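You operate a simulated robot arm through the tools that you are given. There is no shell and no other tool.

You are at the controls of a simulated robot arm. One attempt, no reset.

## Task
Put things in order on the top of the beige drawer chest. At the end: the red jar stands where the brown carton (marked "BUSHES") stood; the brown carton from the top of the beige drawer chest stands where the black film cassette (marked "CLEAR") stood; the silver grease tin stands where the red jar stood; the black film cassette from the top of the beige drawer chest stands where the felt pad stood; the felt pad is on the shallow grey tray; whatever was shut is shut again. Leave all else as you found it, and nothing knocked over.

Only the result counts: the job must be done as asked and must still hold three seconds after the hand-in. Knocking over, shifting, dropping, spilling or breaking anything else fails it.

## Robot
A 7-joint arm with a two-finger parallel gripper, fixed in place. Base frame: the origin is at the foot of the arm, x ahead of it, y to its left, z up; the work surface is at about z = 0. Readings come in mm, rad, newtons and seconds.
With the tool pointing down near the work surface it reaches from about 220 to 580 mm from the base axis. Its first joint turns from -1.152 to 1.152 rad. Payload 2.5 kg.
Tool frame: the origin (TCP) lies between the finger pads and is the grasp point; the fingertips stand 23 mm ahead of it; z points along the fingers, y is the line along which they close. The gripper opens to 94 mm. The fingers are 38 mm wide and 10 mm thick; the gripper's body (54 by 96 mm) begins 39 mm behind the TCP.
Orientation is that of the tool frame in the base frame, as [roll, pitch, yaw] about the fixed x, y, z axes, in that order (R = Rz(yaw) Ry(pitch) Rx(roll)). With the fingers straight down and closing along the base's y, the tool's x points along the base's -x, its y along +y and its z along -z.

## Interface
- The arm moves only by the tool step_arm. Its argument "steps" is a list of rows, each a list of 7 numbers: the shift along the base's x, y, z in mm, then the turn, a rotation vector about the base's x, y, z in rad, then the finger opening in mm, from 0 to 94. In form: [[tx, ty, tz, ax, ay, az, claw], ...]. A call has 1 to 20 rows; each row shifts and turns the commanded pose from where the row before left it. Rows are played at 5 a second. More than 50 mm and 0.15 rad between two rows, or a gripper value outside its range, and nothing of the call is played. A pose out of reach is approached as far as the arm can. The call stops where the force on the tool passes 40 N (or 10 N more than at its start, if that is more) or the arm is blocked; 0.2 s more then pass. Each finger travels about 108 mm/s and halts on what it meets, pressing with about 23 N; the grip force reading is that of the motor and also rises with nothing between the fingers. The clock runs only during rows and for 0.2 s after the last one: add rows that do not move to give the fingers time. It gives the time, the measured TCP pose, the force on the tool (base axes), the opening and the grip force at its end, in the units of the frame above (readings bear some noise), with the torque about the TCP (base axes, N m) and any sound that the robot's microphone picked up, and new pictures: "views" is both (left out), scene, wrist or none.
- Cameras (640 x 400 px; columns grow to the right, rows downward): "scene" is fixed at [108.2, -400.7, 538.6]; the picture's right is [0.90, -0.44, 0.00], its down [-0.26, -0.54, -0.80] and it looks along [0.35, 0.72, -0.60] (base axes); focal length 326 px, centre (320, 200). "wrist" rides on the gripper at [86, 16, -74] in the tool frame; the picture's right is [-0.18, 0.98, 0.00], its down [-0.58, -0.11, -0.81] and it looks along [-0.79, -0.15, 0.59] (tool axes); focal length 243 px, centre (320, 200). There is no depth. A picture from a camera that has moved, and an enlarged one, comes with that camera's place and axes in the base frame and with its lens.
- close_up(camera, box): a new picture of the part [left, top, right, bottom] of that camera's present view, enlarged. The clock stands still meanwhile.
- close_job(): hands the job in; it is judged then, once.

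Places have to be worked out from the pictures, the camera data and where the tool is seen. Open the gripper and draw the arm clear of the work before you hand the job in, unless the task says otherwise.

The tools are called after ">>>" as name(argument=value, ...) on one line, values as JSON. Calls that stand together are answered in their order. step_arm: Moves the arm, as the interface text tells. Its arguments: {"type":"object","properties":{"steps":{"type":"array","items":{"type":"array","items":{"type":"number"}}},"views":{"type":"string","enum":["both","scene","wrist","none"]}},"required":["steps"]} The other tools are called the same way: close_up (camera, box) takes an enlarged picture of a part of a camera's view; close_job () hands the job in.

At the start:

```text
time_s: 0.0
eef_pos: [430.0, 155.0, 303.5]
ee_rot: [-3.141, 0.0, 3.141]
ft_force: [-0.2, -0.5, 0.6]
moment: [0.01, 0.01, 0.02]
grip_width: 94.0
grasp_force: 0.0
```

scene: 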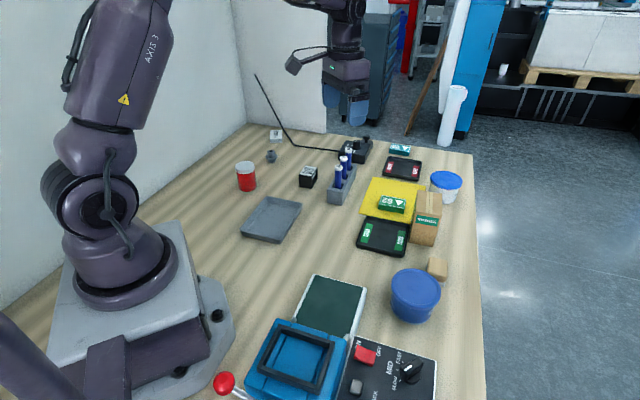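
wrist: 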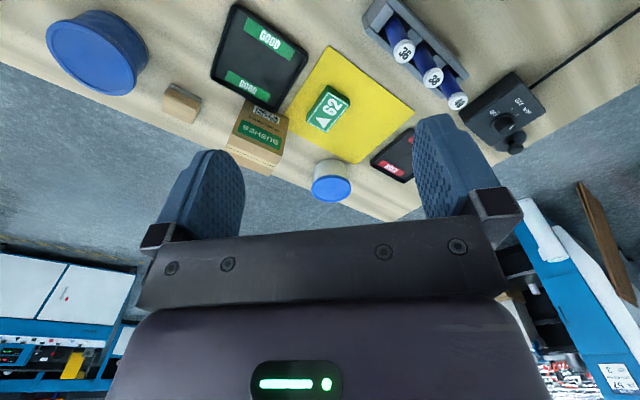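

I'll start by looking closely at the scene to identify all objects and the drawer chest.

>>> close_up(camera="scene", box=[220, 110, 380, 260])

>>> close_up(camera="scene", box=[340, 130, 500, 260])

>>> close_up(camera="scene", box=[200, 240, 480, 400])

>>> close_up(camera="wrist", box=[0, 0, 540, 230])

```text
2.67 times, centred on (300, 185) of scene
camera zoom: at [108.2, -400.7, 538.6], right [0.9, -0.44, 0.0], down [-0.26, -0.54, -0.8], along [0.35, 0.72, -0.6], focal length 868 px, centre (373, 240)
```

zoom: 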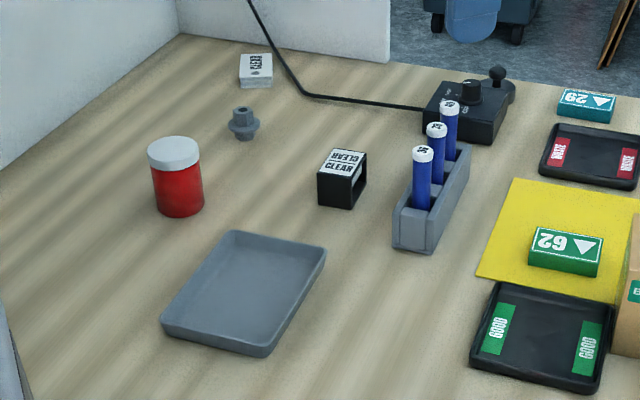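

```text
3.08 times, centred on (420, 195) of scene
camera zoom: at [108.2, -400.7, 538.6], right [0.9, -0.44, 0.0], down [-0.26, -0.54, -0.8], along [0.35, 0.72, -0.6], focal length 1001 px, centre (12, 215)
```

zoom: 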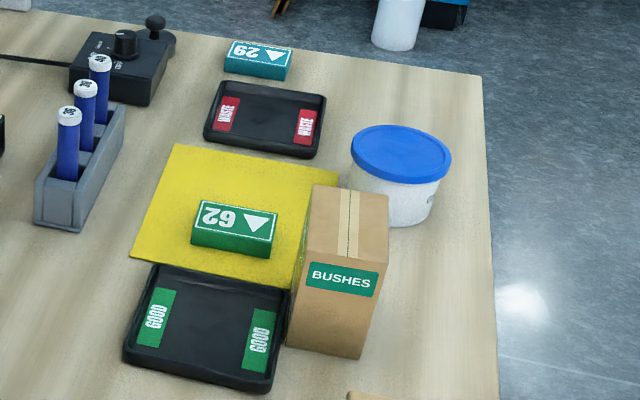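

```text
2.29 times, centred on (340, 320) of scene
camera zoom: at [108.2, -400.7, 538.6], right [0.9, -0.44, 0.0], down [-0.26, -0.54, -0.8], along [0.35, 0.72, -0.6], focal length 744 px, centre (274, -74)
```

zoom: 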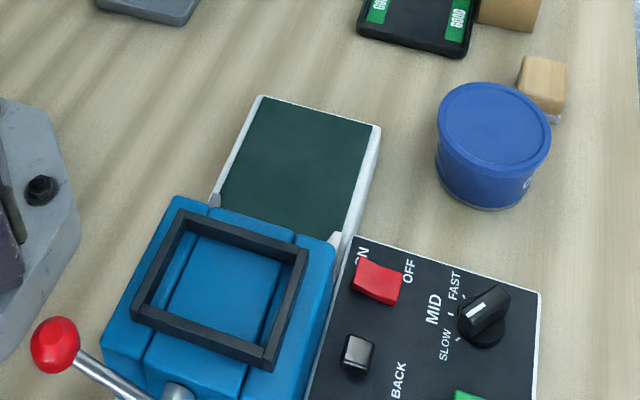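

```text
1.19 times, centred on (270, 115) of wrist
camera zoom: at [342.0, 171.6, 377.9], right [0.18, 0.98, 0.0], down [0.58, -0.11, 0.81], along [0.79, -0.15, -0.59], focal length 288 px, centre (379, 301)
```

zoom: 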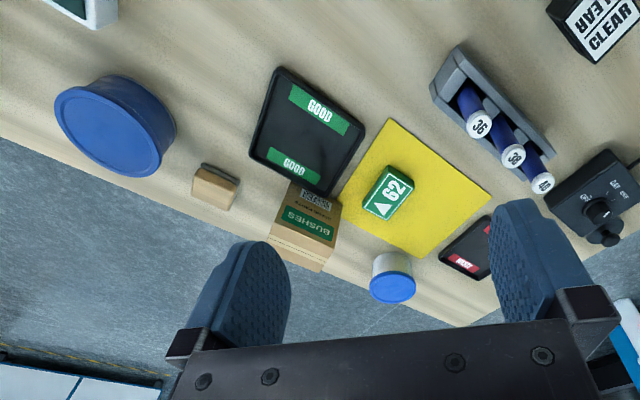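

No chest is visible on this side of the bench, so it must be outside the scene view (to the arm's right, negative y). I'll swing the tool at a safe height towards that side and look with the wrist camera.

>>> step_arm(steps=[[-26, -31, 12, 0, 0, 0, 94], [-26, -31, 12, 0, 0, 0, 94], [-26, -31, 12, 0, 0, 0, 94], [-26, -31, 12, 0, 0, 0, 94], [-26, -31, 12, 0, 0, 0, 94]])

```text
time_s: 1.2
eef_pos: [299.2, -1.3, 363.3]
ee_rot: [-3.141, -0.001, 3.141]
ft_force: [-0.7, -0.2, -0.8]
moment: [0.0, -0.01, 0.0]
grip_width: 93.7
grasp_force: 0.0
camera wrist: at [211.2, 15.5, 437.9], right [0.18, 0.98, 0.0], down [0.58, -0.11, 0.81], along [0.79, -0.15, -0.59], focal length 243 px, centre (320, 200)
```

scene: 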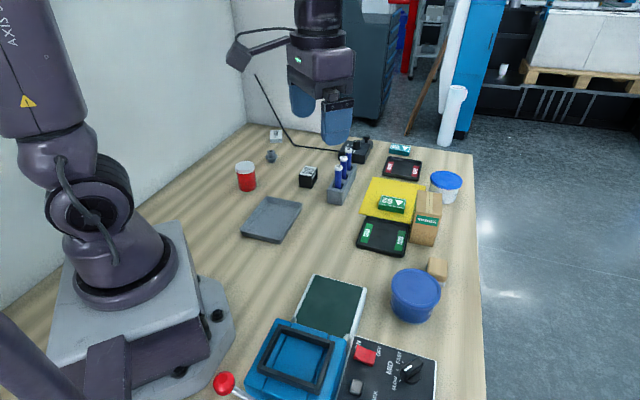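
wrist: 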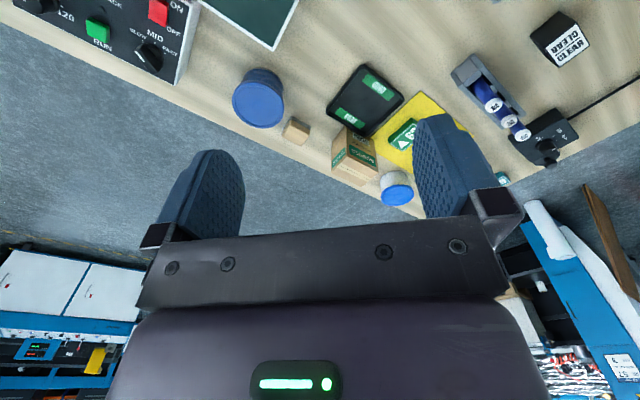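

The view toward +x is clear, no chest there. I'll rotate the base/yaw clockwise to look toward −y.

>>> step_arm(steps=[[-10, -39, 5, 0, 0, -0.15, 94], [-15, -39, 5, 0, 0, -0.15, 94], [-20, -39, 5, 0, 0, -0.15, 94], [-22, -39, 5, 0, 0, -0.15, 94], [-22, -35, 5, 0, 0, -0.15, 94], [-20, -35, 5, 0, 0, -0.15, 94]])

```text
time_s: 2.6
eef_pos: [190.3, -227.7, 395.0]
ee_rot: [3.141, -0.001, 2.241]
ft_force: [-0.4, 0.2, 0.0]
moment: [0.02, 0.03, -0.02]
grip_width: 93.9
grasp_force: 0.0
camera wrist: at [148.8, -148.4, 467.2], right [0.89, 0.47, 0.0], down [0.28, -0.52, 0.81], along [0.38, -0.71, -0.59], focal length 243 px, centre (320, 200)
```

scene: 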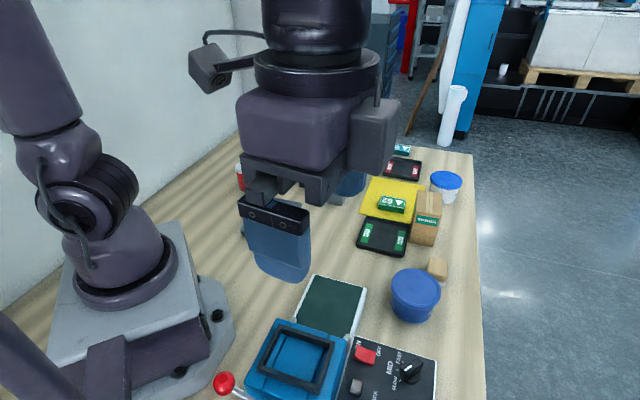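
wrist: 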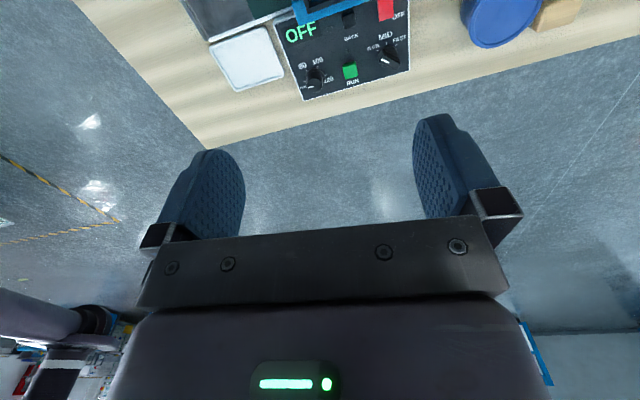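

The table appears to be rotated about 45° to the base; there's a white/light item beside the control panel. Let me enlarge that part of the wrist view.

>>> close_up(camera="wrist", box=[60, 0, 460, 160])

>>> close_up(camera="scene", box=[0, 280, 240, 400])

>>> close_up(camera="wrist", box=[0, 240, 180, 400])

```text
1.60 times, centred on (260, 80) of wrist
camera zoom: at [148.8, -148.4, 467.2], right [0.89, 0.47, 0.0], down [0.28, -0.52, 0.81], along [0.38, -0.71, -0.59], focal length 388 px, centre (416, 392)
```

zoom: 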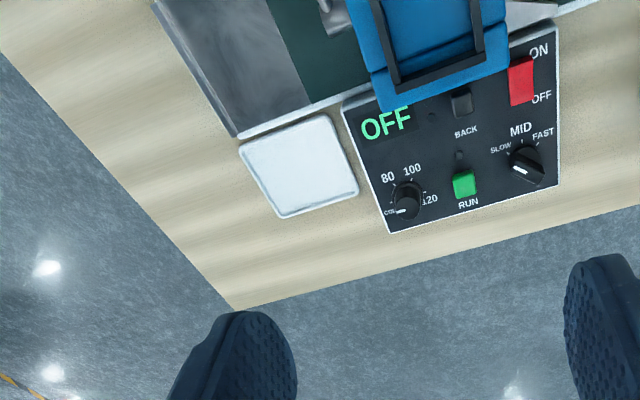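

```text
2.67 times, centred on (120, 340) of scene
camera zoom: at [108.2, -400.7, 538.6], right [0.9, -0.44, 0.0], down [-0.26, -0.54, -0.8], along [0.35, 0.72, -0.6], focal length 868 px, centre (853, -173)
```

zoom: 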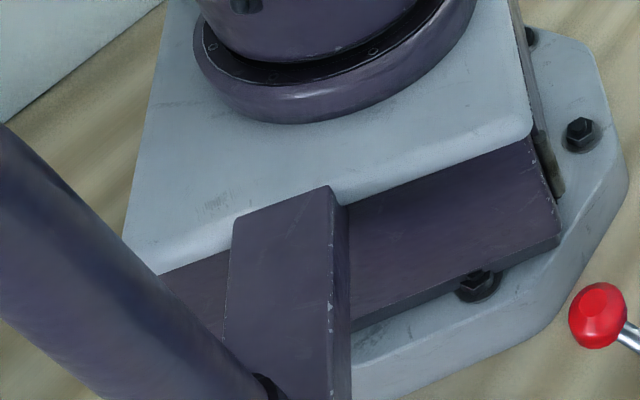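

```text
2.50 times, centred on (90, 320) of wrist
camera zoom: at [148.8, -148.4, 467.2], right [0.89, 0.47, 0.0], down [0.28, -0.52, 0.81], along [0.38, -0.71, -0.59], focal length 606 px, centre (895, -100)
```

zoom: 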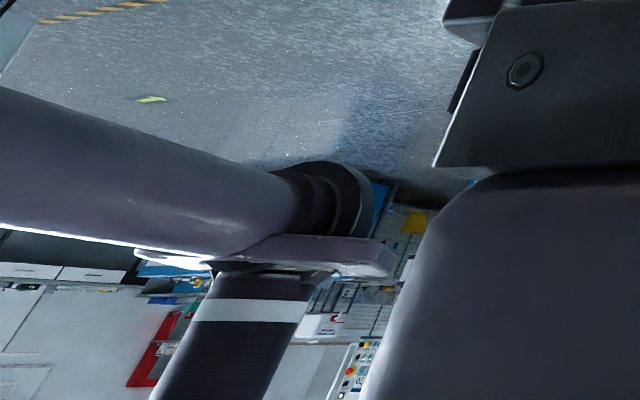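

This side shows only a conveyor/press machine, its control panel and a white pad – no chest. I'll sweep back round and look toward +y and behind, with the same height.

>>> step_arm(steps=[[31.9, 31, 0, 0, 0, 0.15, 94], [27, 35.4, 0, 0, 0, 0.15, 94], [21.4, 39.1, 0, 0, 0, 0.15, 94], [15.2, 41.8, 0, 0, 0, 0.15, 94], [8.8, 43.6, 0, 0, 0, 0.15, 94], [2.2, 44.5, 0, 0, 0, 0.15, 94], [-4.5, 44.2, 0, 0, 0, 0.15, 94], [-11, 43.2, 0, 0, 0, 0.15, 94], [-17.3, 40.9, 0, 0, 0, 0.15, 94], [-23.3, 38, 0, 0, 0, 0.15, 94], [-28.7, 34, 0, 0, 0, 0.15, 94], [-33.5, 29.4, 0, 0, 0, 0.15, 94]])

```text
time_s: 5.2
eef_pos: [178.8, 239.5, 392.7]
ee_rot: [3.141, 0.001, -2.24]
ft_force: [0.4, -0.5, 0.1]
moment: [0.0, 0.0, 0.0]
grip_width: 94.2
grasp_force: 0.0
camera wrist: at [111.5, 182.3, 467.1], right [-0.66, 0.75, 0.0], down [0.45, 0.39, 0.81], along [0.61, 0.53, -0.59], focal length 243 px, centre (320, 200)
```

scene: 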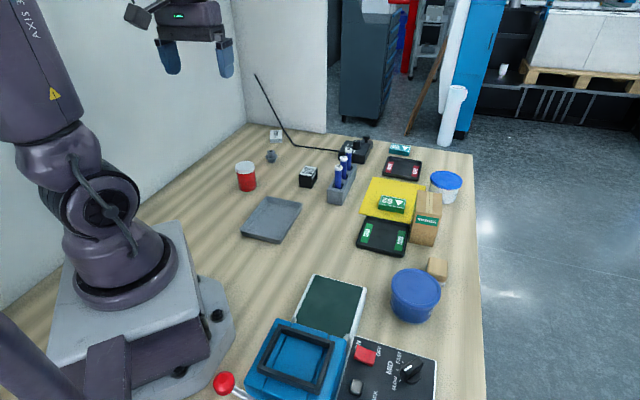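
wrist: 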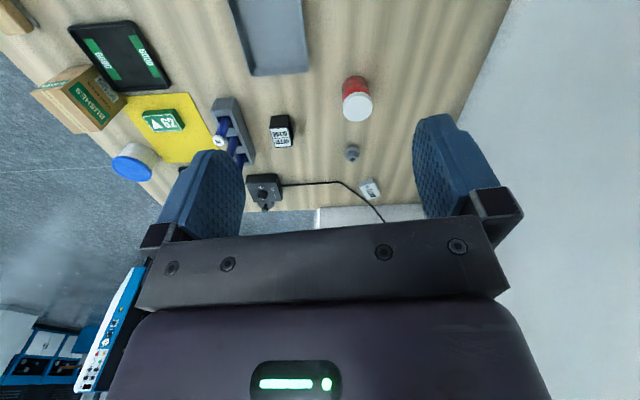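

Still no chest; I'll enlarge several regions in both views to identify each object and any container carefully.

>>> close_up(camera="wrist", box=[0, 0, 260, 200])

>>> close_up(camera="wrist", box=[220, 0, 520, 220])

>>> close_up(camera="scene", box=[380, 240, 460, 320])

>>> close_up(camera="scene", box=[240, 280, 440, 400])

>>> close_up(camera="scene", box=[240, 110, 320, 180])

```text
2.00 times, centred on (130, 100) of wrist
camera zoom: at [111.5, 182.3, 467.1], right [-0.66, 0.75, 0.0], down [0.45, 0.39, 0.81], along [0.61, 0.53, -0.59], focal length 485 px, centre (700, 400)
```

zoom: 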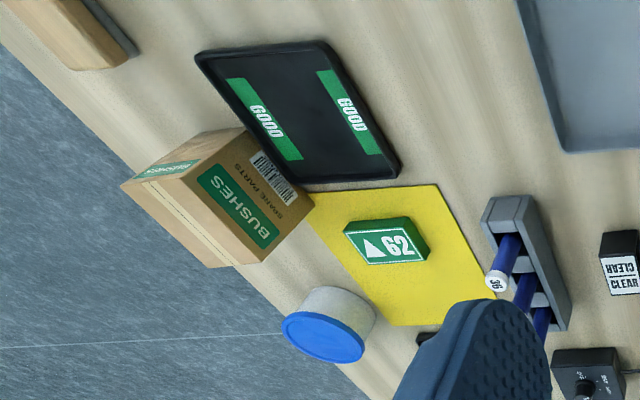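

```text
1.82 times, centred on (370, 110) of wrist
camera zoom: at [111.5, 182.3, 467.1], right [-0.66, 0.75, 0.0], down [0.45, 0.39, 0.81], along [0.61, 0.53, -0.59], focal length 441 px, centre (229, 364)
```

zoom: 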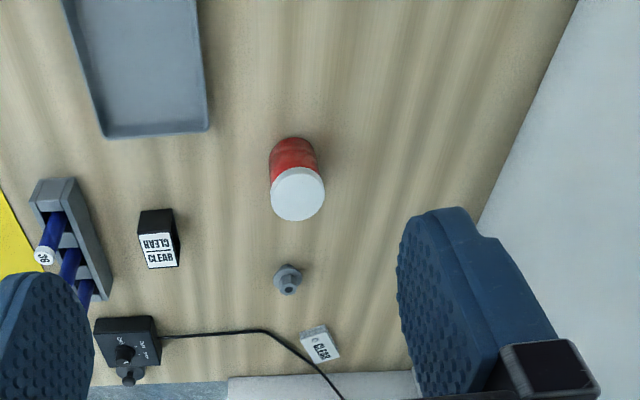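

```text
5.00 times, centred on (420, 280) of scene
camera zoom: at [108.2, -400.8, 538.6], right [0.9, -0.44, 0.0], down [-0.26, -0.54, -0.8], along [0.35, 0.72, -0.6], focal length 1627 px, centre (-180, -200)
```

zoom: 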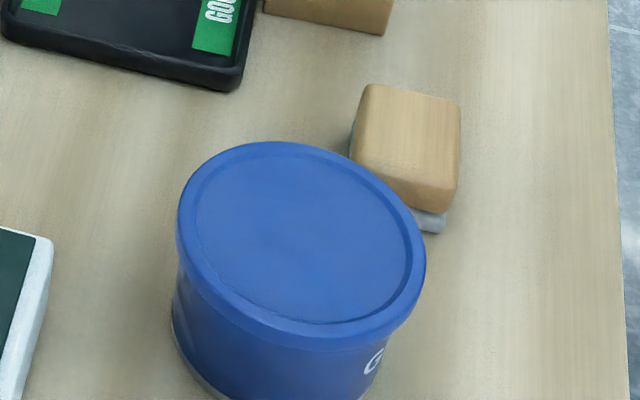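

```text
3.20 times, centred on (340, 340) of scene
camera zoom: at [108.2, -400.8, 538.6], right [0.9, -0.44, 0.0], down [-0.26, -0.54, -0.8], along [0.35, 0.72, -0.6], focal length 1042 px, centre (256, -248)
```

zoom: 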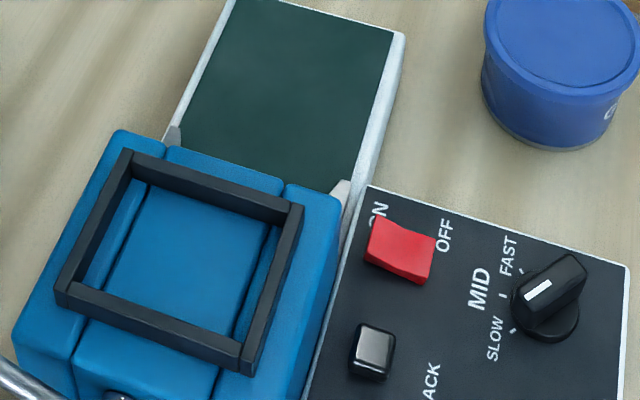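

```text
5.71 times, centred on (280, 145) of scene
camera zoom: at [108.2, -400.8, 538.6], right [0.9, -0.44, 0.0], down [-0.26, -0.54, -0.8], along [0.35, 0.72, -0.6], focal length 1860 px, centre (549, 514)
```

zoom: 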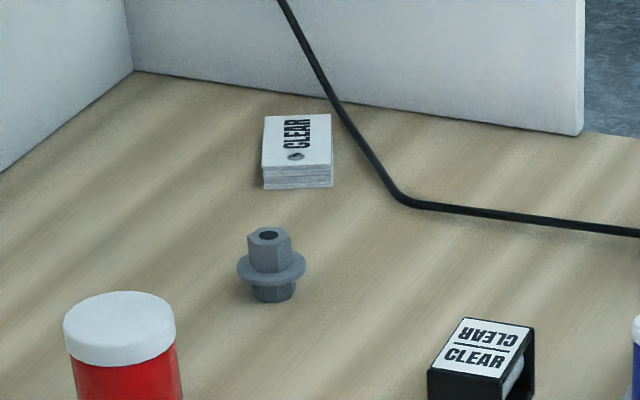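

Let me enlarge the cabled control box and the wall panels; also the machine area and background.

>>> close_up(camera="scene", box=[310, 120, 430, 210])

>>> close_up(camera="wrist", box=[230, 160, 300, 220])

>>> close_up(camera="scene", box=[0, 0, 340, 200])

>>> close_up(camera="scene", box=[320, 0, 640, 180])

```text
4.44 times, centred on (370, 165) of scene
camera zoom: at [108.2, -400.8, 538.6], right [0.9, -0.44, 0.0], down [-0.26, -0.54, -0.8], along [0.35, 0.72, -0.6], focal length 1446 px, centre (98, 356)
```

zoom: 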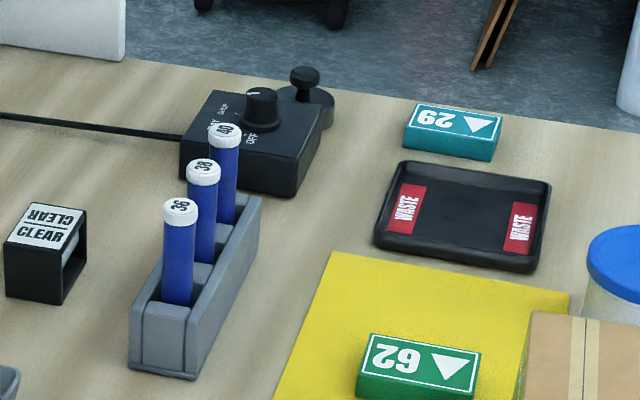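

```text
6.67 times, centred on (265, 190) of wrist
camera zoom: at [111.5, 182.3, 467.1], right [-0.66, 0.75, 0.0], down [0.45, 0.39, 0.81], along [0.61, 0.53, -0.59], focal length 1618 px, centre (687, 267)
```

zoom: 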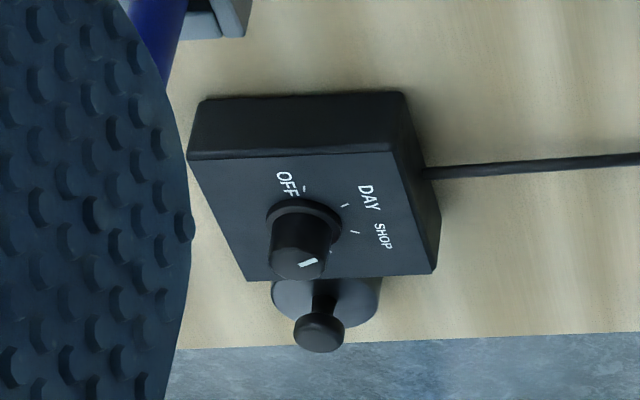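

```text
1.88 times, centred on (170, 100) of scene
camera zoom: at [108.2, -400.8, 538.6], right [0.9, -0.44, 0.0], down [-0.26, -0.54, -0.8], along [0.35, 0.72, -0.6], focal length 613 px, centre (602, 388)
```

zoom: 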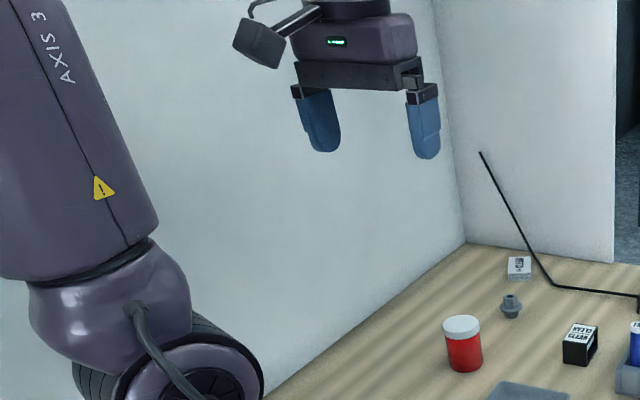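

```text
2.00 times, centred on (480, 90) of scene
camera zoom: at [108.2, -400.8, 538.6], right [0.9, -0.44, 0.0], down [-0.26, -0.54, -0.8], along [0.35, 0.72, -0.6], focal length 651 px, centre (0, 420)
```

zoom: 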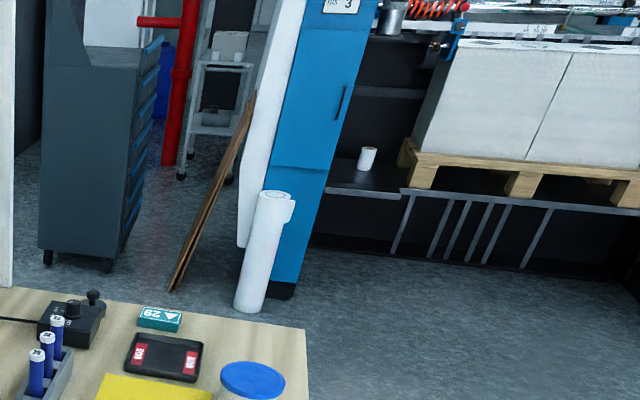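

The whole reachable bench seems visible and I don't see a separate chest, so I need better views. I'll swing back toward the machine side with the camera tilted more downward to inspect the conveyor/blue box area and the tubs.

>>> step_arm(steps=[[33.5, -29.4, 0, 0, 0, -0.15, 94], [28.7, -34, 0, 0, 0, -0.15, 94], [23.3, -38, 0, 0, 0, -0.15, 94], [17.3, -40.9, 0, 0, 0, -0.15, 94], [11, -43.2, 0, 0, 0, -0.15, 94], [4.5, -44.2, 0, 0, 0, -0.15, 94], [-2.2, -44.5, 0, 0, 0, -0.15, 94], [-8.8, -43.6, 0, 0, 0, -0.15, 94], [-15.2, -41.8, 0, 0, 0, -0.15, 94], [-21.4, -39.1, 0, 0, 0, -0.15, 94], [-20, 10, 10, 0.09, 0.09, 0, 94], [-20, 10, 10, 0.09, 0.09, 0, 94], [0, 0, 0, 0.09, 0.09, 0, 94], [0, 0, 0, 0.09, 0.09, 0, 94]])

```text
time_s: 8.2
eef_pos: [208.5, -140.6, 413.7]
ee_rot: [3.037, -0.502, 2.566]
ft_force: [0.3, -0.3, -0.1]
moment: [0.01, 0.0, -0.03]
grip_width: 94.1
grasp_force: 0.1
camera wrist: at [180.0, -111.3, 521.6], right [0.71, 0.71, 0.0], down [0.64, -0.64, 0.41], along [0.29, -0.29, -0.91], focal length 243 px, centre (320, 200)
```

scene: 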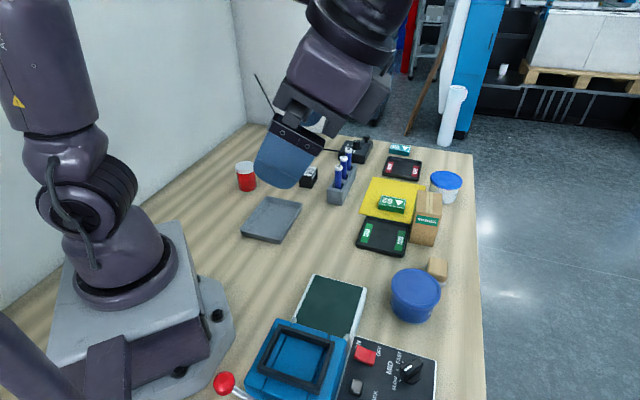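
wrist: 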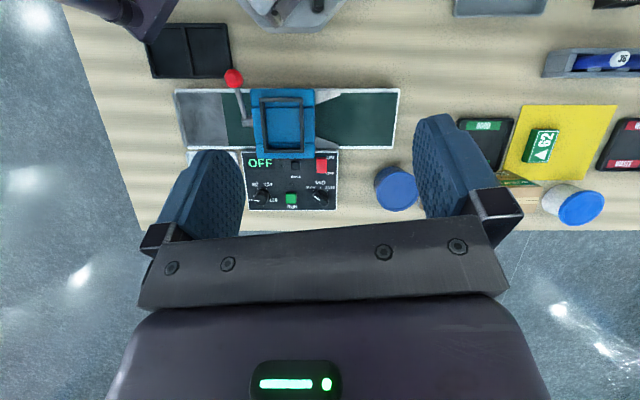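

This overview shows the bench end to end. I'll zoom in on parts of it to identify the grease tin, felt pad and any chest.

>>> close_up(camera="wrist", box=[60, 0, 260, 170])

>>> close_up(camera="wrist", box=[220, 70, 420, 220])

>>> close_up(camera="wrist", box=[420, 0, 640, 240])

```text
2.35 times, centred on (160, 85) of wrist
camera zoom: at [180.0, -111.3, 521.6], right [0.71, 0.71, 0.0], down [0.64, -0.64, 0.41], along [0.29, -0.29, -0.91], focal length 571 px, centre (696, 471)
```

zoom: 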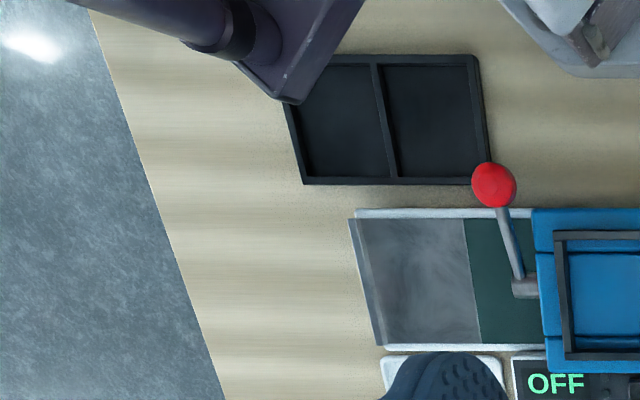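

```text
2.67 times, centred on (320, 145) of wrist
camera zoom: at [180.0, -111.3, 521.6], right [0.71, 0.71, 0.0], down [0.64, -0.64, 0.41], along [0.29, -0.29, -0.91], focal length 647 px, centre (320, 347)
```

zoom: 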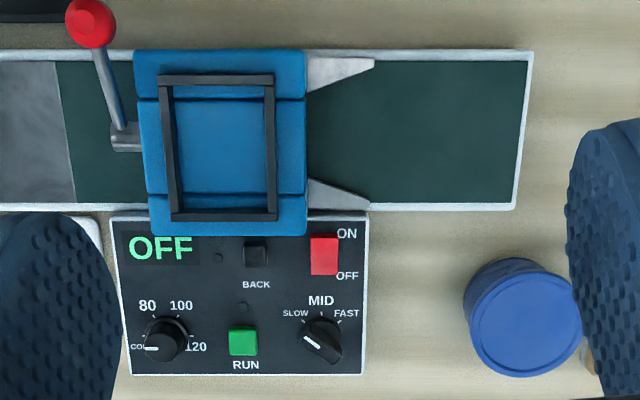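

```text
1.67 times, centred on (530, 120) of wrist
camera zoom: at [180.0, -111.3, 521.6], right [0.71, 0.71, 0.0], down [0.64, -0.64, 0.41], along [0.29, -0.29, -0.91], focal length 404 px, centre (-30, 333)
```

zoom: 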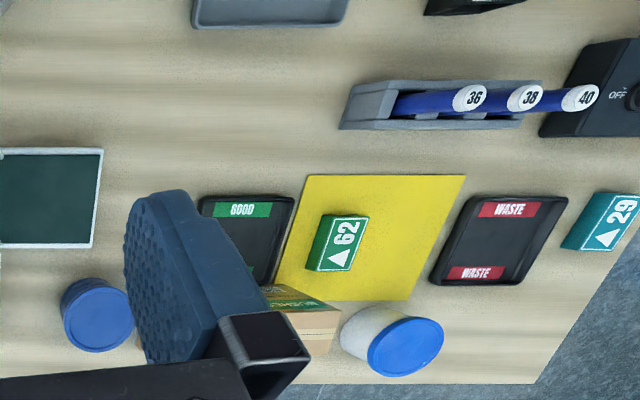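

I see a two-compartment black tray behind the machine, but no chest, tin, or obvious felt pad yet. The one region still hidden is behind the arm on the +y side by the wall, so I'll go there and look back with the wrist camera.

>>> step_arm(steps=[[0, 0, 0, -0.09, -0.09, 0, 94], [0, 0, 0, -0.09, -0.09, 0, 94], [20, -10, -10, -0.09, -0.09, 0, 94], [20, -10, -10, -0.09, -0.09, 0, 94], [21.4, 39.1, 0, 0, 0, 0.15, 94], [15.2, 41.8, 0, 0, 0, 0.15, 94], [8.8, 43.6, 0, 0, 0, 0.15, 94], [2.2, 44.5, 0, 0, 0, 0.15, 94], [-4.5, 44.2, 0, 0, 0, 0.15, 94], [-11, 43.2, 0, 0, 0, 0.15, 94], [-17.3, 40.9, 0, 0, 0, 0.15, 94], [-23.3, 38, 0, 0, 0, 0.15, 94], [-28.7, 34, 0, 0, 0, 0.15, 94], [-33.5, 29.4, 0, 0, 0, 0.15, 94], [0, 0, 0, 0, 0, 0.15, 94], [0, 0, 0, 0, 0, 0.15, 94], [0, 0, 0, 0, 0, 0.15, 94], [0, 0, 0, 0, 0, 0.15, 94], [0, 0, 0, 0, 0, 0.15, 94], [0, 0, 0, 0, 0, 0.15, 94]])

```text
time_s: 12.4
eef_pos: [178.0, 239.3, 393.6]
ee_rot: [3.141, 0.0, -1.338]
ft_force: [-0.1, 0.4, -0.7]
moment: [0.01, -0.04, 0.02]
grip_width: 94.2
grasp_force: 0.0
camera wrist: at [181.5, 151.3, 468.0], right [-1.0, -0.05, 0.0], down [-0.03, 0.59, 0.81], along [-0.04, 0.81, -0.59], focal length 243 px, centre (320, 200)
```

scene: 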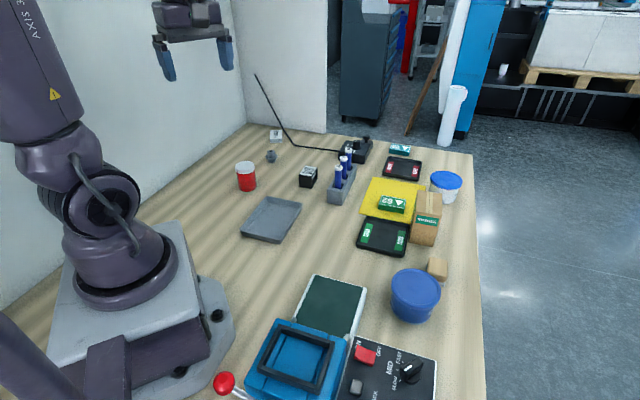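
wrist: 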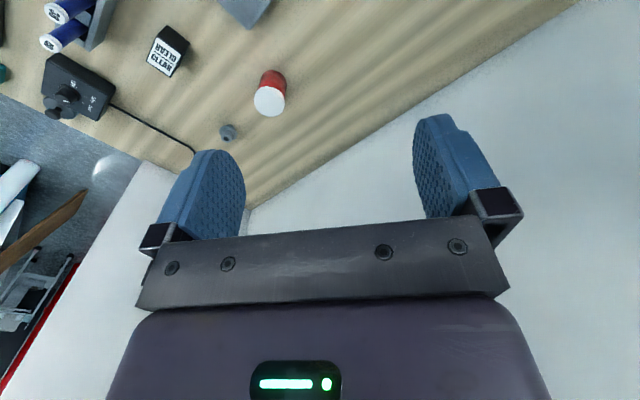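

Only wall and bench this way. I'll continue the yaw to look back along the wall behind the arm.

>>> step_arm(steps=[[0, 0, 0, 0, 0, 0.15, 94], [0, 0, 0, 0, 0, 0.15, 94], [0, 0, 0, 0, 0, 0.15, 94], [0, 0, 0, 0, 0, 0.15, 94], [0, 0, 0, 0, 0, 0.15, 94], [0, 0, 0, 0, 0, 0.15, 94], [0, 0, 0, 0, 0, 0.15, 94]])

```text
time_s: 14.0
eef_pos: [178.7, 238.4, 394.2]
ee_rot: [-3.14, -0.001, -0.289]
ft_force: [0.0, 0.2, -0.3]
moment: [0.01, 0.02, -0.04]
grip_width: 93.9
grasp_force: 0.0
camera wrist: at [255.9, 199.4, 468.1], right [-0.46, -0.89, 0.0], down [-0.53, 0.27, 0.81], along [-0.72, 0.37, -0.59], focal length 243 px, centre (320, 200)
```

scene: 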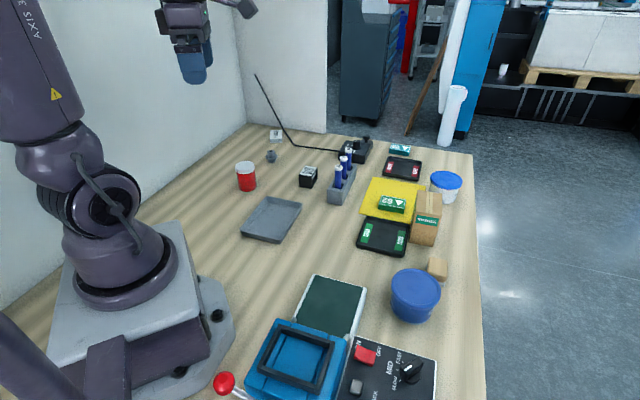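
wrist: 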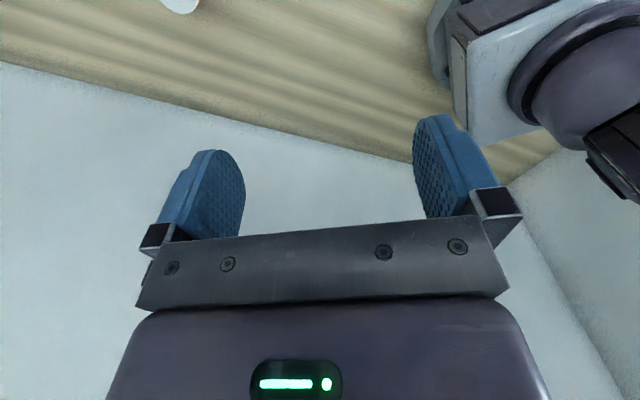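

Nothing behind the arm either. The only candidates left are details on the bench, e.g. the wooden block with a grey base by the blue tub, and labels on tubs. I'll unwind the wrist and go look closely at those.

>>> step_arm(steps=[[33.5, -29.4, 0, 0, 0, -0.15, 94], [28.7, -34, 0, 0, 0, -0.15, 94], [23.3, -38, 0, 0, 0, -0.15, 94], [17.3, -40.9, 0, 0, 0, -0.15, 94], [11, -43.2, 0, 0, 0, -0.15, 94], [4.5, -44.2, 0, 0, 0, -0.15, 94], [0, 0, 0, 0, 0, -0.15, 94], [0, 0, 0, 0, 0, -0.15, 94], [0, 0, 0, 0, 0, -0.15, 94], [0, 0, 0, 0, 0, -0.15, 94], [0, 0, 0, 0, 0, -0.15, 94], [0, 0, 0, 0, 0, -0.15, 94], [0, 0, 0, 0, 0, -0.15, 94], [15, -10, -15, 0, 0, -0.15, 94], [15, -10, -20, 0, 0, -0.15, 94], [15, -10, -20, 0, 0, -0.15, 94], [15, -10, -20, 0, 0, -0.15, 94], [15, -10, -20, 0, 0, -0.15, 94], [15, -10, -20, 0, 0, -0.15, 94]])

```text
time_s: 18.0
eef_pos: [386.2, -52.4, 278.4]
ee_rot: [3.141, -0.002, 3.138]
ft_force: [-0.9, -0.6, 0.4]
moment: [-0.02, 0.0, 0.0]
grip_width: 94.1
grasp_force: 0.0
camera wrist: at [299.2, -34.4, 352.7], right [0.19, 0.98, 0.0], down [0.58, -0.11, 0.81], along [0.79, -0.15, -0.59], focal length 243 px, centre (320, 200)
```

scene: 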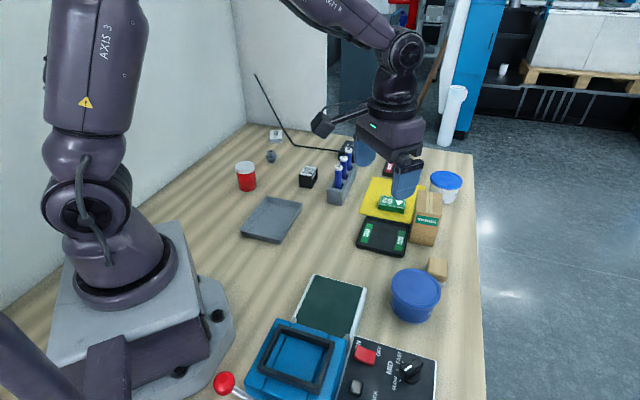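
wrist: 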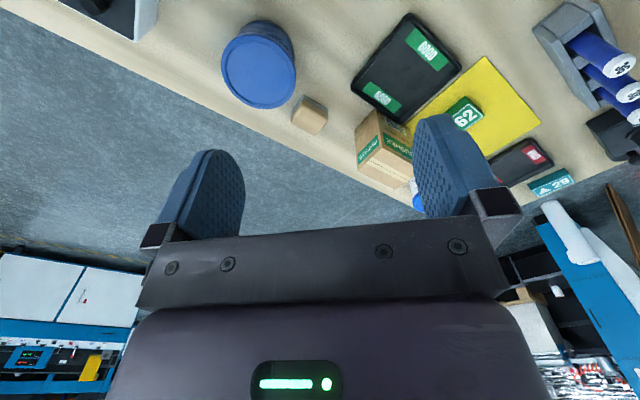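

>>> close_up(camera="wrist", box=[200, 0, 360, 150])

>>> close_up(camera="wrist", box=[330, 90, 450, 220])

>>> close_up(camera="wrist", box=[0, 220, 160, 400])

>>> close_up(camera="wrist", box=[480, 180, 640, 400])

```text
2.67 times, centred on (280, 75) of wrist
camera zoom: at [299.2, -34.4, 352.7], right [0.19, 0.98, 0.0], down [0.58, -0.11, 0.81], along [0.79, -0.15, -0.59], focal length 647 px, centre (427, 533)
```

zoom: 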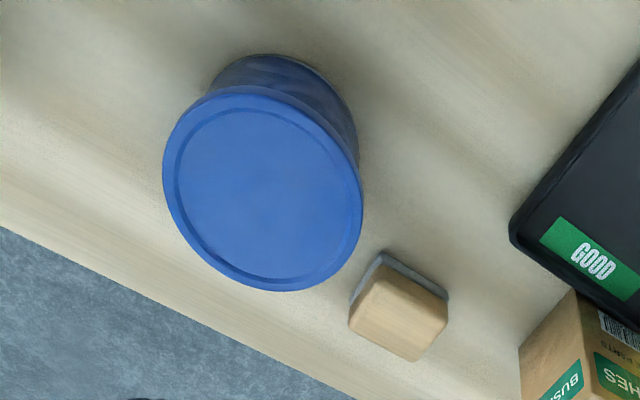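

```text
3.08 times, centred on (390, 155) of wrist
camera zoom: at [299.2, -34.4, 352.7], right [0.19, 0.98, 0.0], down [0.58, -0.11, 0.81], along [0.79, -0.15, -0.59], focal length 746 px, centre (105, 338)
```

zoom: 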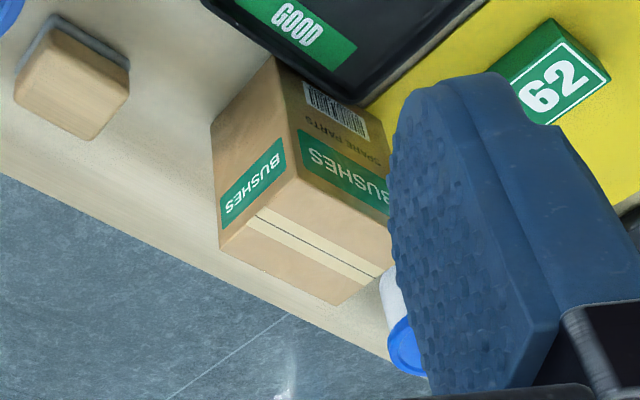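

```text
2.22 times, centred on (80, 310) of wrist
camera zoom: at [299.2, -34.4, 352.7], right [0.19, 0.98, 0.0], down [0.58, -0.11, 0.81], along [0.79, -0.15, -0.59], focal length 539 px, centre (853, -44)
```

zoom: 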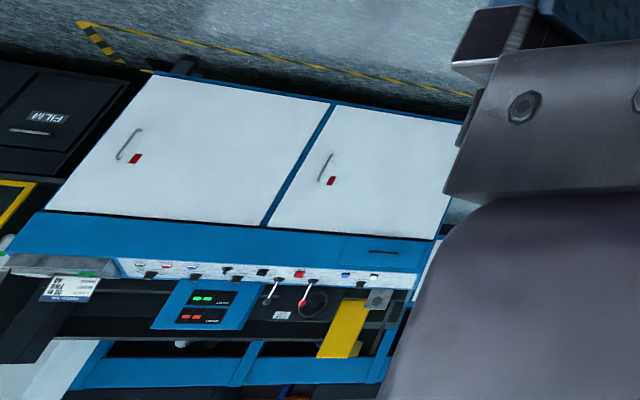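

```text
1.82 times, centred on (560, 290) of wrist
camera zoom: at [299.2, -34.4, 352.7], right [0.19, 0.98, 0.0], down [0.58, -0.11, 0.81], along [0.79, -0.15, -0.59], focal length 441 px, centre (-116, 36)
```

zoom: 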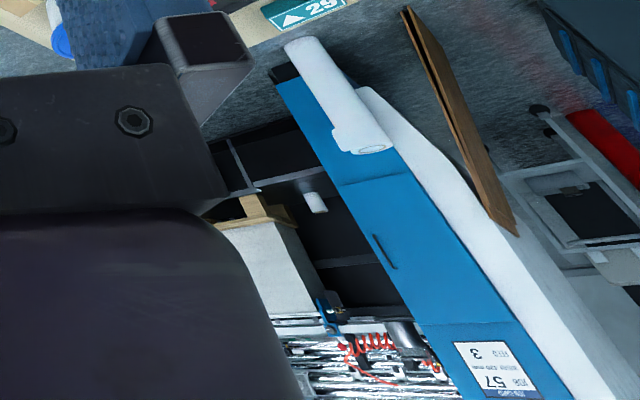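

The wooden block has a grey felt sole – it could be the "felt pad". Now I'll look at the label on the blue tub from the −y side (turning the wrist by ~1.75 rad above the bench).

>>> step_arm(steps=[[4.5, -14.8, -6.5, 0, 0, 0.148, 94], [4.5, -14.8, -6.5, 0, 0, 0.148, 94], [4.5, -14.8, -6.5, 0, 0, 0.148, 94], [4.5, -14.8, -6.5, 0, 0, 0.148, 94], [4.5, -14.8, -6.5, 0, 0, 0.148, 94], [4.5, -14.8, -6.5, 0, 0, 0.148, 94], [4.5, -14.8, -6.5, 0, 0, 0.148, 94], [4.5, -14.8, -6.5, 0, 0, 0.148, 94], [4.5, -14.8, -6.5, 0, 0, 0.148, 94], [4.5, -14.8, -6.5, 0, 0, 0.148, 94], [4.5, -14.8, -6.5, 0, 0, 0.148, 94], [4.5, -14.8, -6.5, 0, 0, 0.148, 94]])

```text
time_s: 20.6
eef_pos: [440.4, -228.5, 200.1]
ee_rot: [3.142, 0.001, -1.363]
ft_force: [0.8, -0.1, 0.3]
moment: [0.04, 0.0, -0.04]
grip_width: 93.9
grasp_force: 0.0
camera wrist: at [441.4, -316.1, 275.2], right [-1.0, -0.02, 0.0], down [-0.01, 0.59, 0.81], along [-0.02, 0.81, -0.59], focal length 243 px, centre (320, 200)
```

scene: 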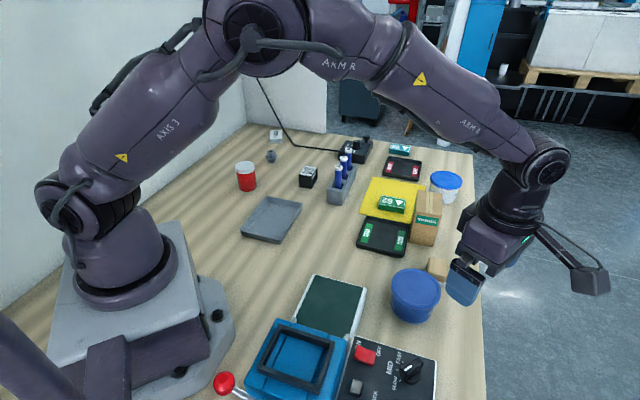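
wrist: 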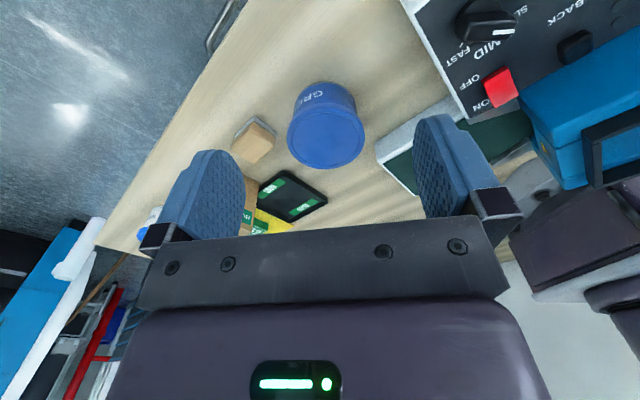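

There's a metal handle visible at the bench's front edge (top of picture, ~(225,25)) – possibly a drawer front below the bench edge. Zooming in.

>>> close_up(camera="wrist", box=[140, 0, 300, 110])

>>> close_up(camera="wrist", box=[220, 60, 400, 190])

```text
3.64 times, centred on (220, 55) of wrist
camera zoom: at [441.4, -316.1, 275.2], right [-1.0, -0.02, 0.0], down [-0.01, 0.59, 0.81], along [-0.02, 0.81, -0.59], focal length 882 px, centre (684, 727)
```

zoom: 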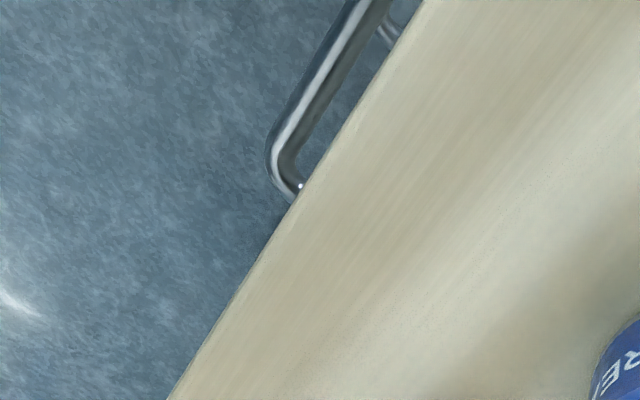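

```text
3.08 times, centred on (310, 125) of wrist
camera zoom: at [441.4, -316.1, 275.2], right [-1.0, -0.02, 0.0], down [-0.01, 0.59, 0.81], along [-0.02, 0.81, -0.59], focal length 746 px, centre (351, 431)
```

zoom: 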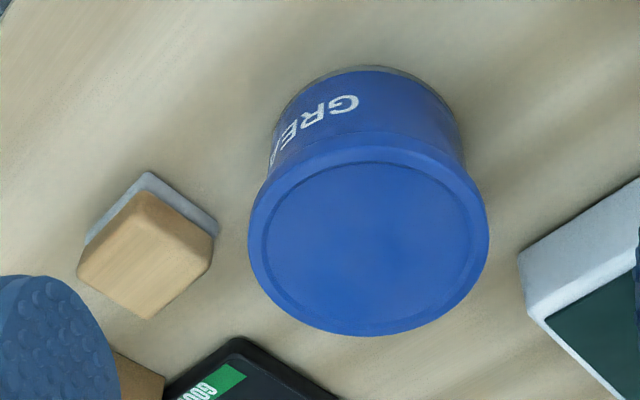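

The blue-lidded tub is lettered "GREASE", and a chrome handle sticks out of the bench's front edge – so the bench itself is likely the "beige drawer chest" with a drawer in front. I'll move the camera out beyond the front edge and turn it to look at the front face.

>>> step_arm(steps=[[10, -20, -10, 0, 0, 0.12, 94], [10, -20, -15, 0, 0, 0.12, 94], [10, -20, -15, 0, 0, 0.12, 94], [0, 0, 0, 0, 0, 0.12, 94]])

```text
time_s: 21.6
eef_pos: [470.5, -289.7, 160.3]
ee_rot: [3.141, -0.001, -0.883]
ft_force: [-0.3, 0.1, 0.2]
moment: [-0.03, -0.03, 0.03]
grip_width: 94.0
grasp_force: 0.1
camera wrist: at [512.0, -365.6, 235.0], right [-0.88, -0.48, 0.0], down [-0.28, 0.52, 0.81], along [-0.39, 0.71, -0.59], focal length 243 px, centre (320, 200)
```

scene: 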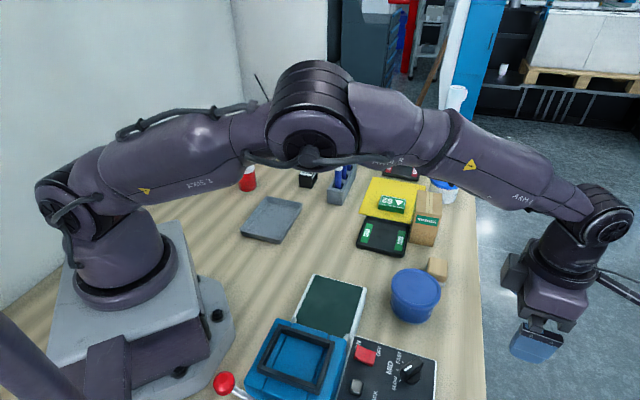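
wrist: 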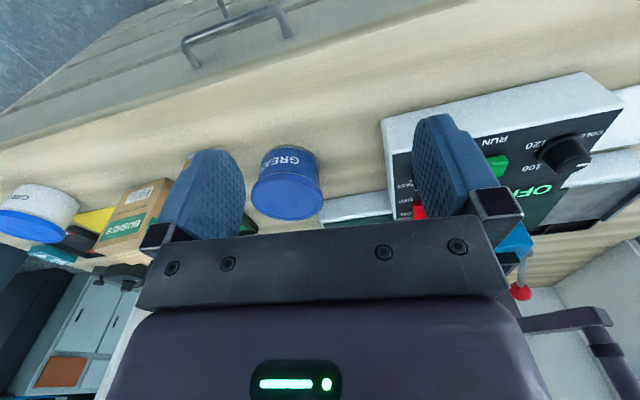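

The bench front has drawers with chrome handles — so the bench is the beige drawer chest. Let me enlarge the drawer fronts and the tubs.

>>> close_up(camera="wrist", box=[60, 0, 400, 160])

>>> close_up(camera="wrist", box=[0, 140, 180, 290])

>>> close_up(camera="wrist", box=[230, 120, 350, 240])

```text
1.88 times, centred on (230, 80) of wrist
camera zoom: at [512.0, -365.6, 235.0], right [-0.88, -0.48, 0.0], down [-0.28, 0.52, 0.81], along [-0.39, 0.71, -0.59], focal length 457 px, centre (489, 426)
```

zoom: 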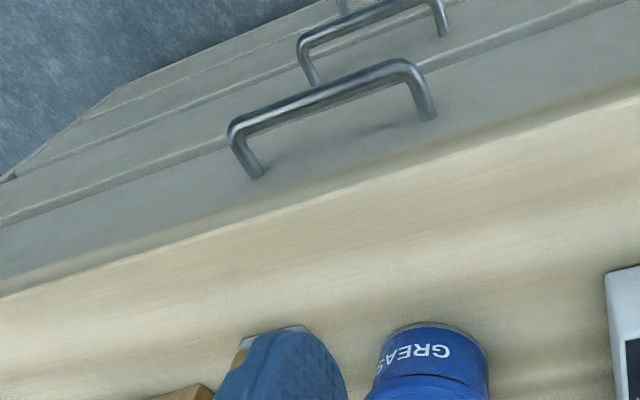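

```text
2.67 times, centred on (90, 215) of wrist
camera zoom: at [512.0, -365.6, 235.0], right [-0.88, -0.48, 0.0], down [-0.28, 0.52, 0.81], along [-0.39, 0.71, -0.59], focal length 647 px, centre (933, 160)
```

zoom: 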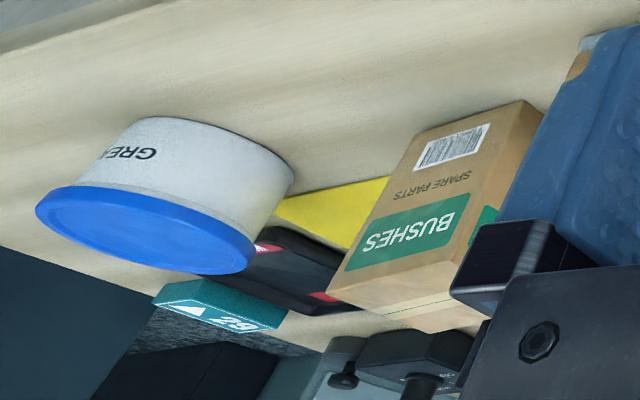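

```text
3.33 times, centred on (290, 180) of wrist
camera zoom: at [512.0, -365.6, 235.0], right [-0.88, -0.48, 0.0], down [-0.28, 0.52, 0.81], along [-0.39, 0.71, -0.59], focal length 809 px, centre (420, 267)
```

zoom: 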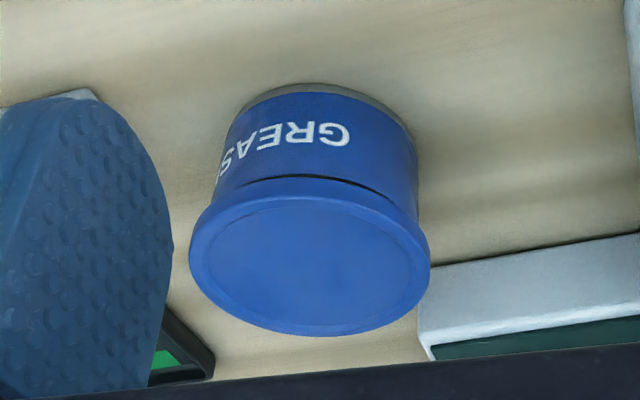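

The chest is the bench itself (stack of drawers in front), and there are two GREASE tins: a blue-labelled one with a silver rim near the front, and a white-bodied one far away (~r 720 mm, out of reach). I'll take a lower, flatter look at both to judge which is "silver".

>>> step_arm(steps=[[0, 0, -10, 0.106, 0.058, 0, 94], [0, 0, -10, 0.106, 0.058, 0, 94], [0, 0, -10, 0.106, 0.058, 0, 94], [0, 0, -10, 0.106, 0.058, 0, 94]], views="wrist")

```text
time_s: 22.6
eef_pos: [447.3, -283.5, 144.0]
ee_rot: [-3.044, 0.476, -0.861]
ft_force: [0.6, 0.1, -0.9]
moment: [0.03, -0.02, 0.03]
grip_width: 93.8
grasp_force: 0.1
out of reach, approached as far as the arm can: row 3, 4
camera wrist: at [500.6, -382.4, 169.3], right [-0.88, -0.48, 0.0], down [-0.07, 0.13, 0.99], along [-0.48, 0.87, -0.15], focal length 243 px, centre (320, 200)
```

wrist: 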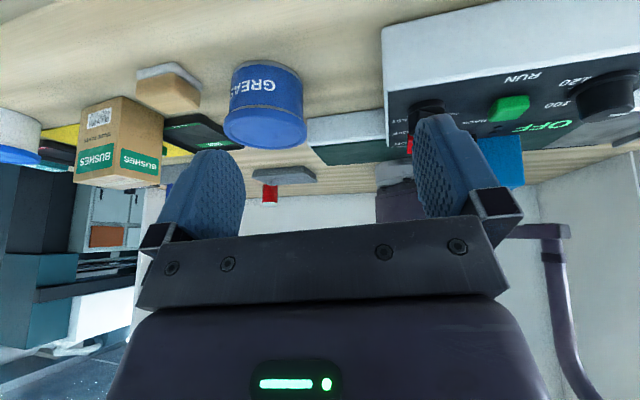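

>>> close_up(camera="wrist", box=[120, 40, 320, 160])

>>> close_up(camera="wrist", box=[0, 60, 180, 200])

>>> close_up(camera="wrist", box=[0, 180, 150, 400])

```text
3.20 times, centred on (220, 100) of wrist
camera zoom: at [500.6, -382.4, 169.3], right [-0.88, -0.48, 0.0], down [-0.07, 0.13, 0.99], along [-0.48, 0.87, -0.15], focal length 776 px, centre (640, 520)
```

zoom: 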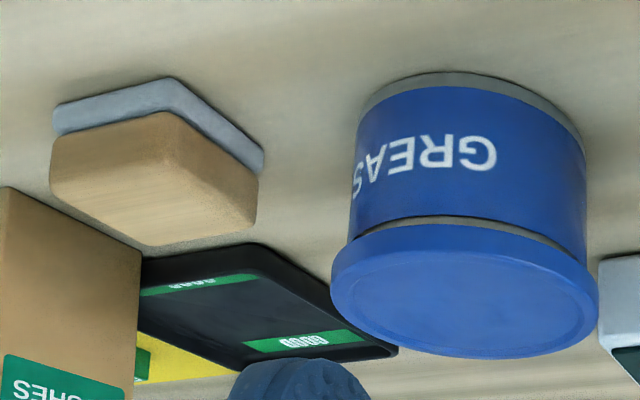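

```text
2.86 times, centred on (90, 130) of wrist
camera zoom: at [500.6, -382.4, 169.3], right [-0.88, -0.48, 0.0], down [-0.07, 0.13, 0.99], along [-0.48, 0.87, -0.15], focal length 693 px, centre (977, 400)
```

zoom: 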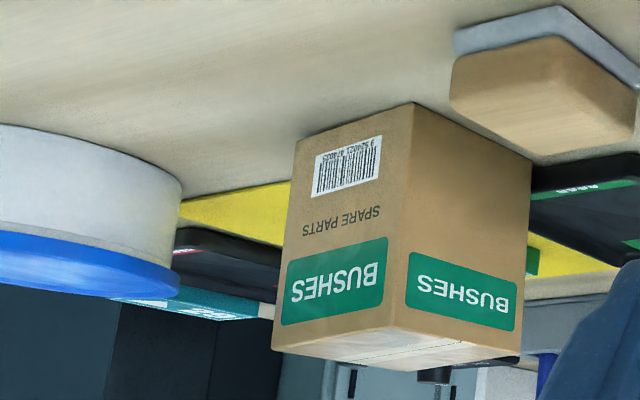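

```text
1.82 times, centred on (75, 290) of wrist
camera zoom: at [500.6, -382.4, 169.3], right [-0.88, -0.48, 0.0], down [-0.07, 0.13, 0.99], along [-0.48, 0.87, -0.15], focal length 441 px, centre (766, 36)
```

zoom: 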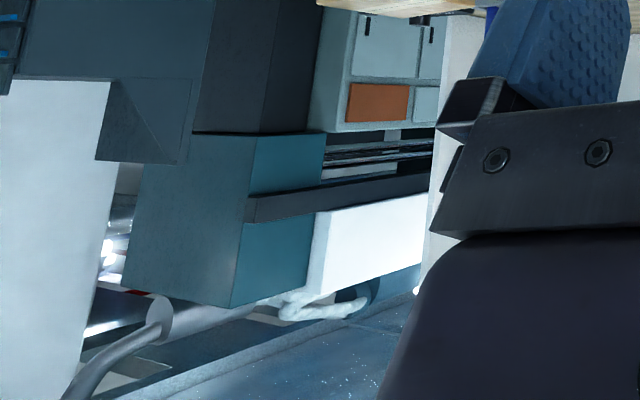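

The low view settles it: the blue-wrapped GREASE tin has a silver metal body (silver rims at the bottom and under the lid), and the other one is a white tub out of reach. The wooden block has a thick felt sole – the felt pad. I'll un-tilt, lift and unwind the wrist, heading above the felt pad.

>>> step_arm(steps=[[-10, 15, 20, -0.106, -0.058, 0, 94], [-10, 15, 20, -0.106, -0.058, 0, 94], [-10, 15, 20, -0.106, -0.058, 0, 94], [-10, 15, 20, -0.106, -0.058, 0, 94]], views="none")

```text
time_s: 23.6
eef_pos: [408.1, -224.6, 225.6]
ee_rot: [3.141, -0.002, -0.887]
ft_force: [-0.5, -0.1, 0.4]
moment: [-0.01, -0.02, 0.05]
grip_width: 93.9
grasp_force: 0.1
```

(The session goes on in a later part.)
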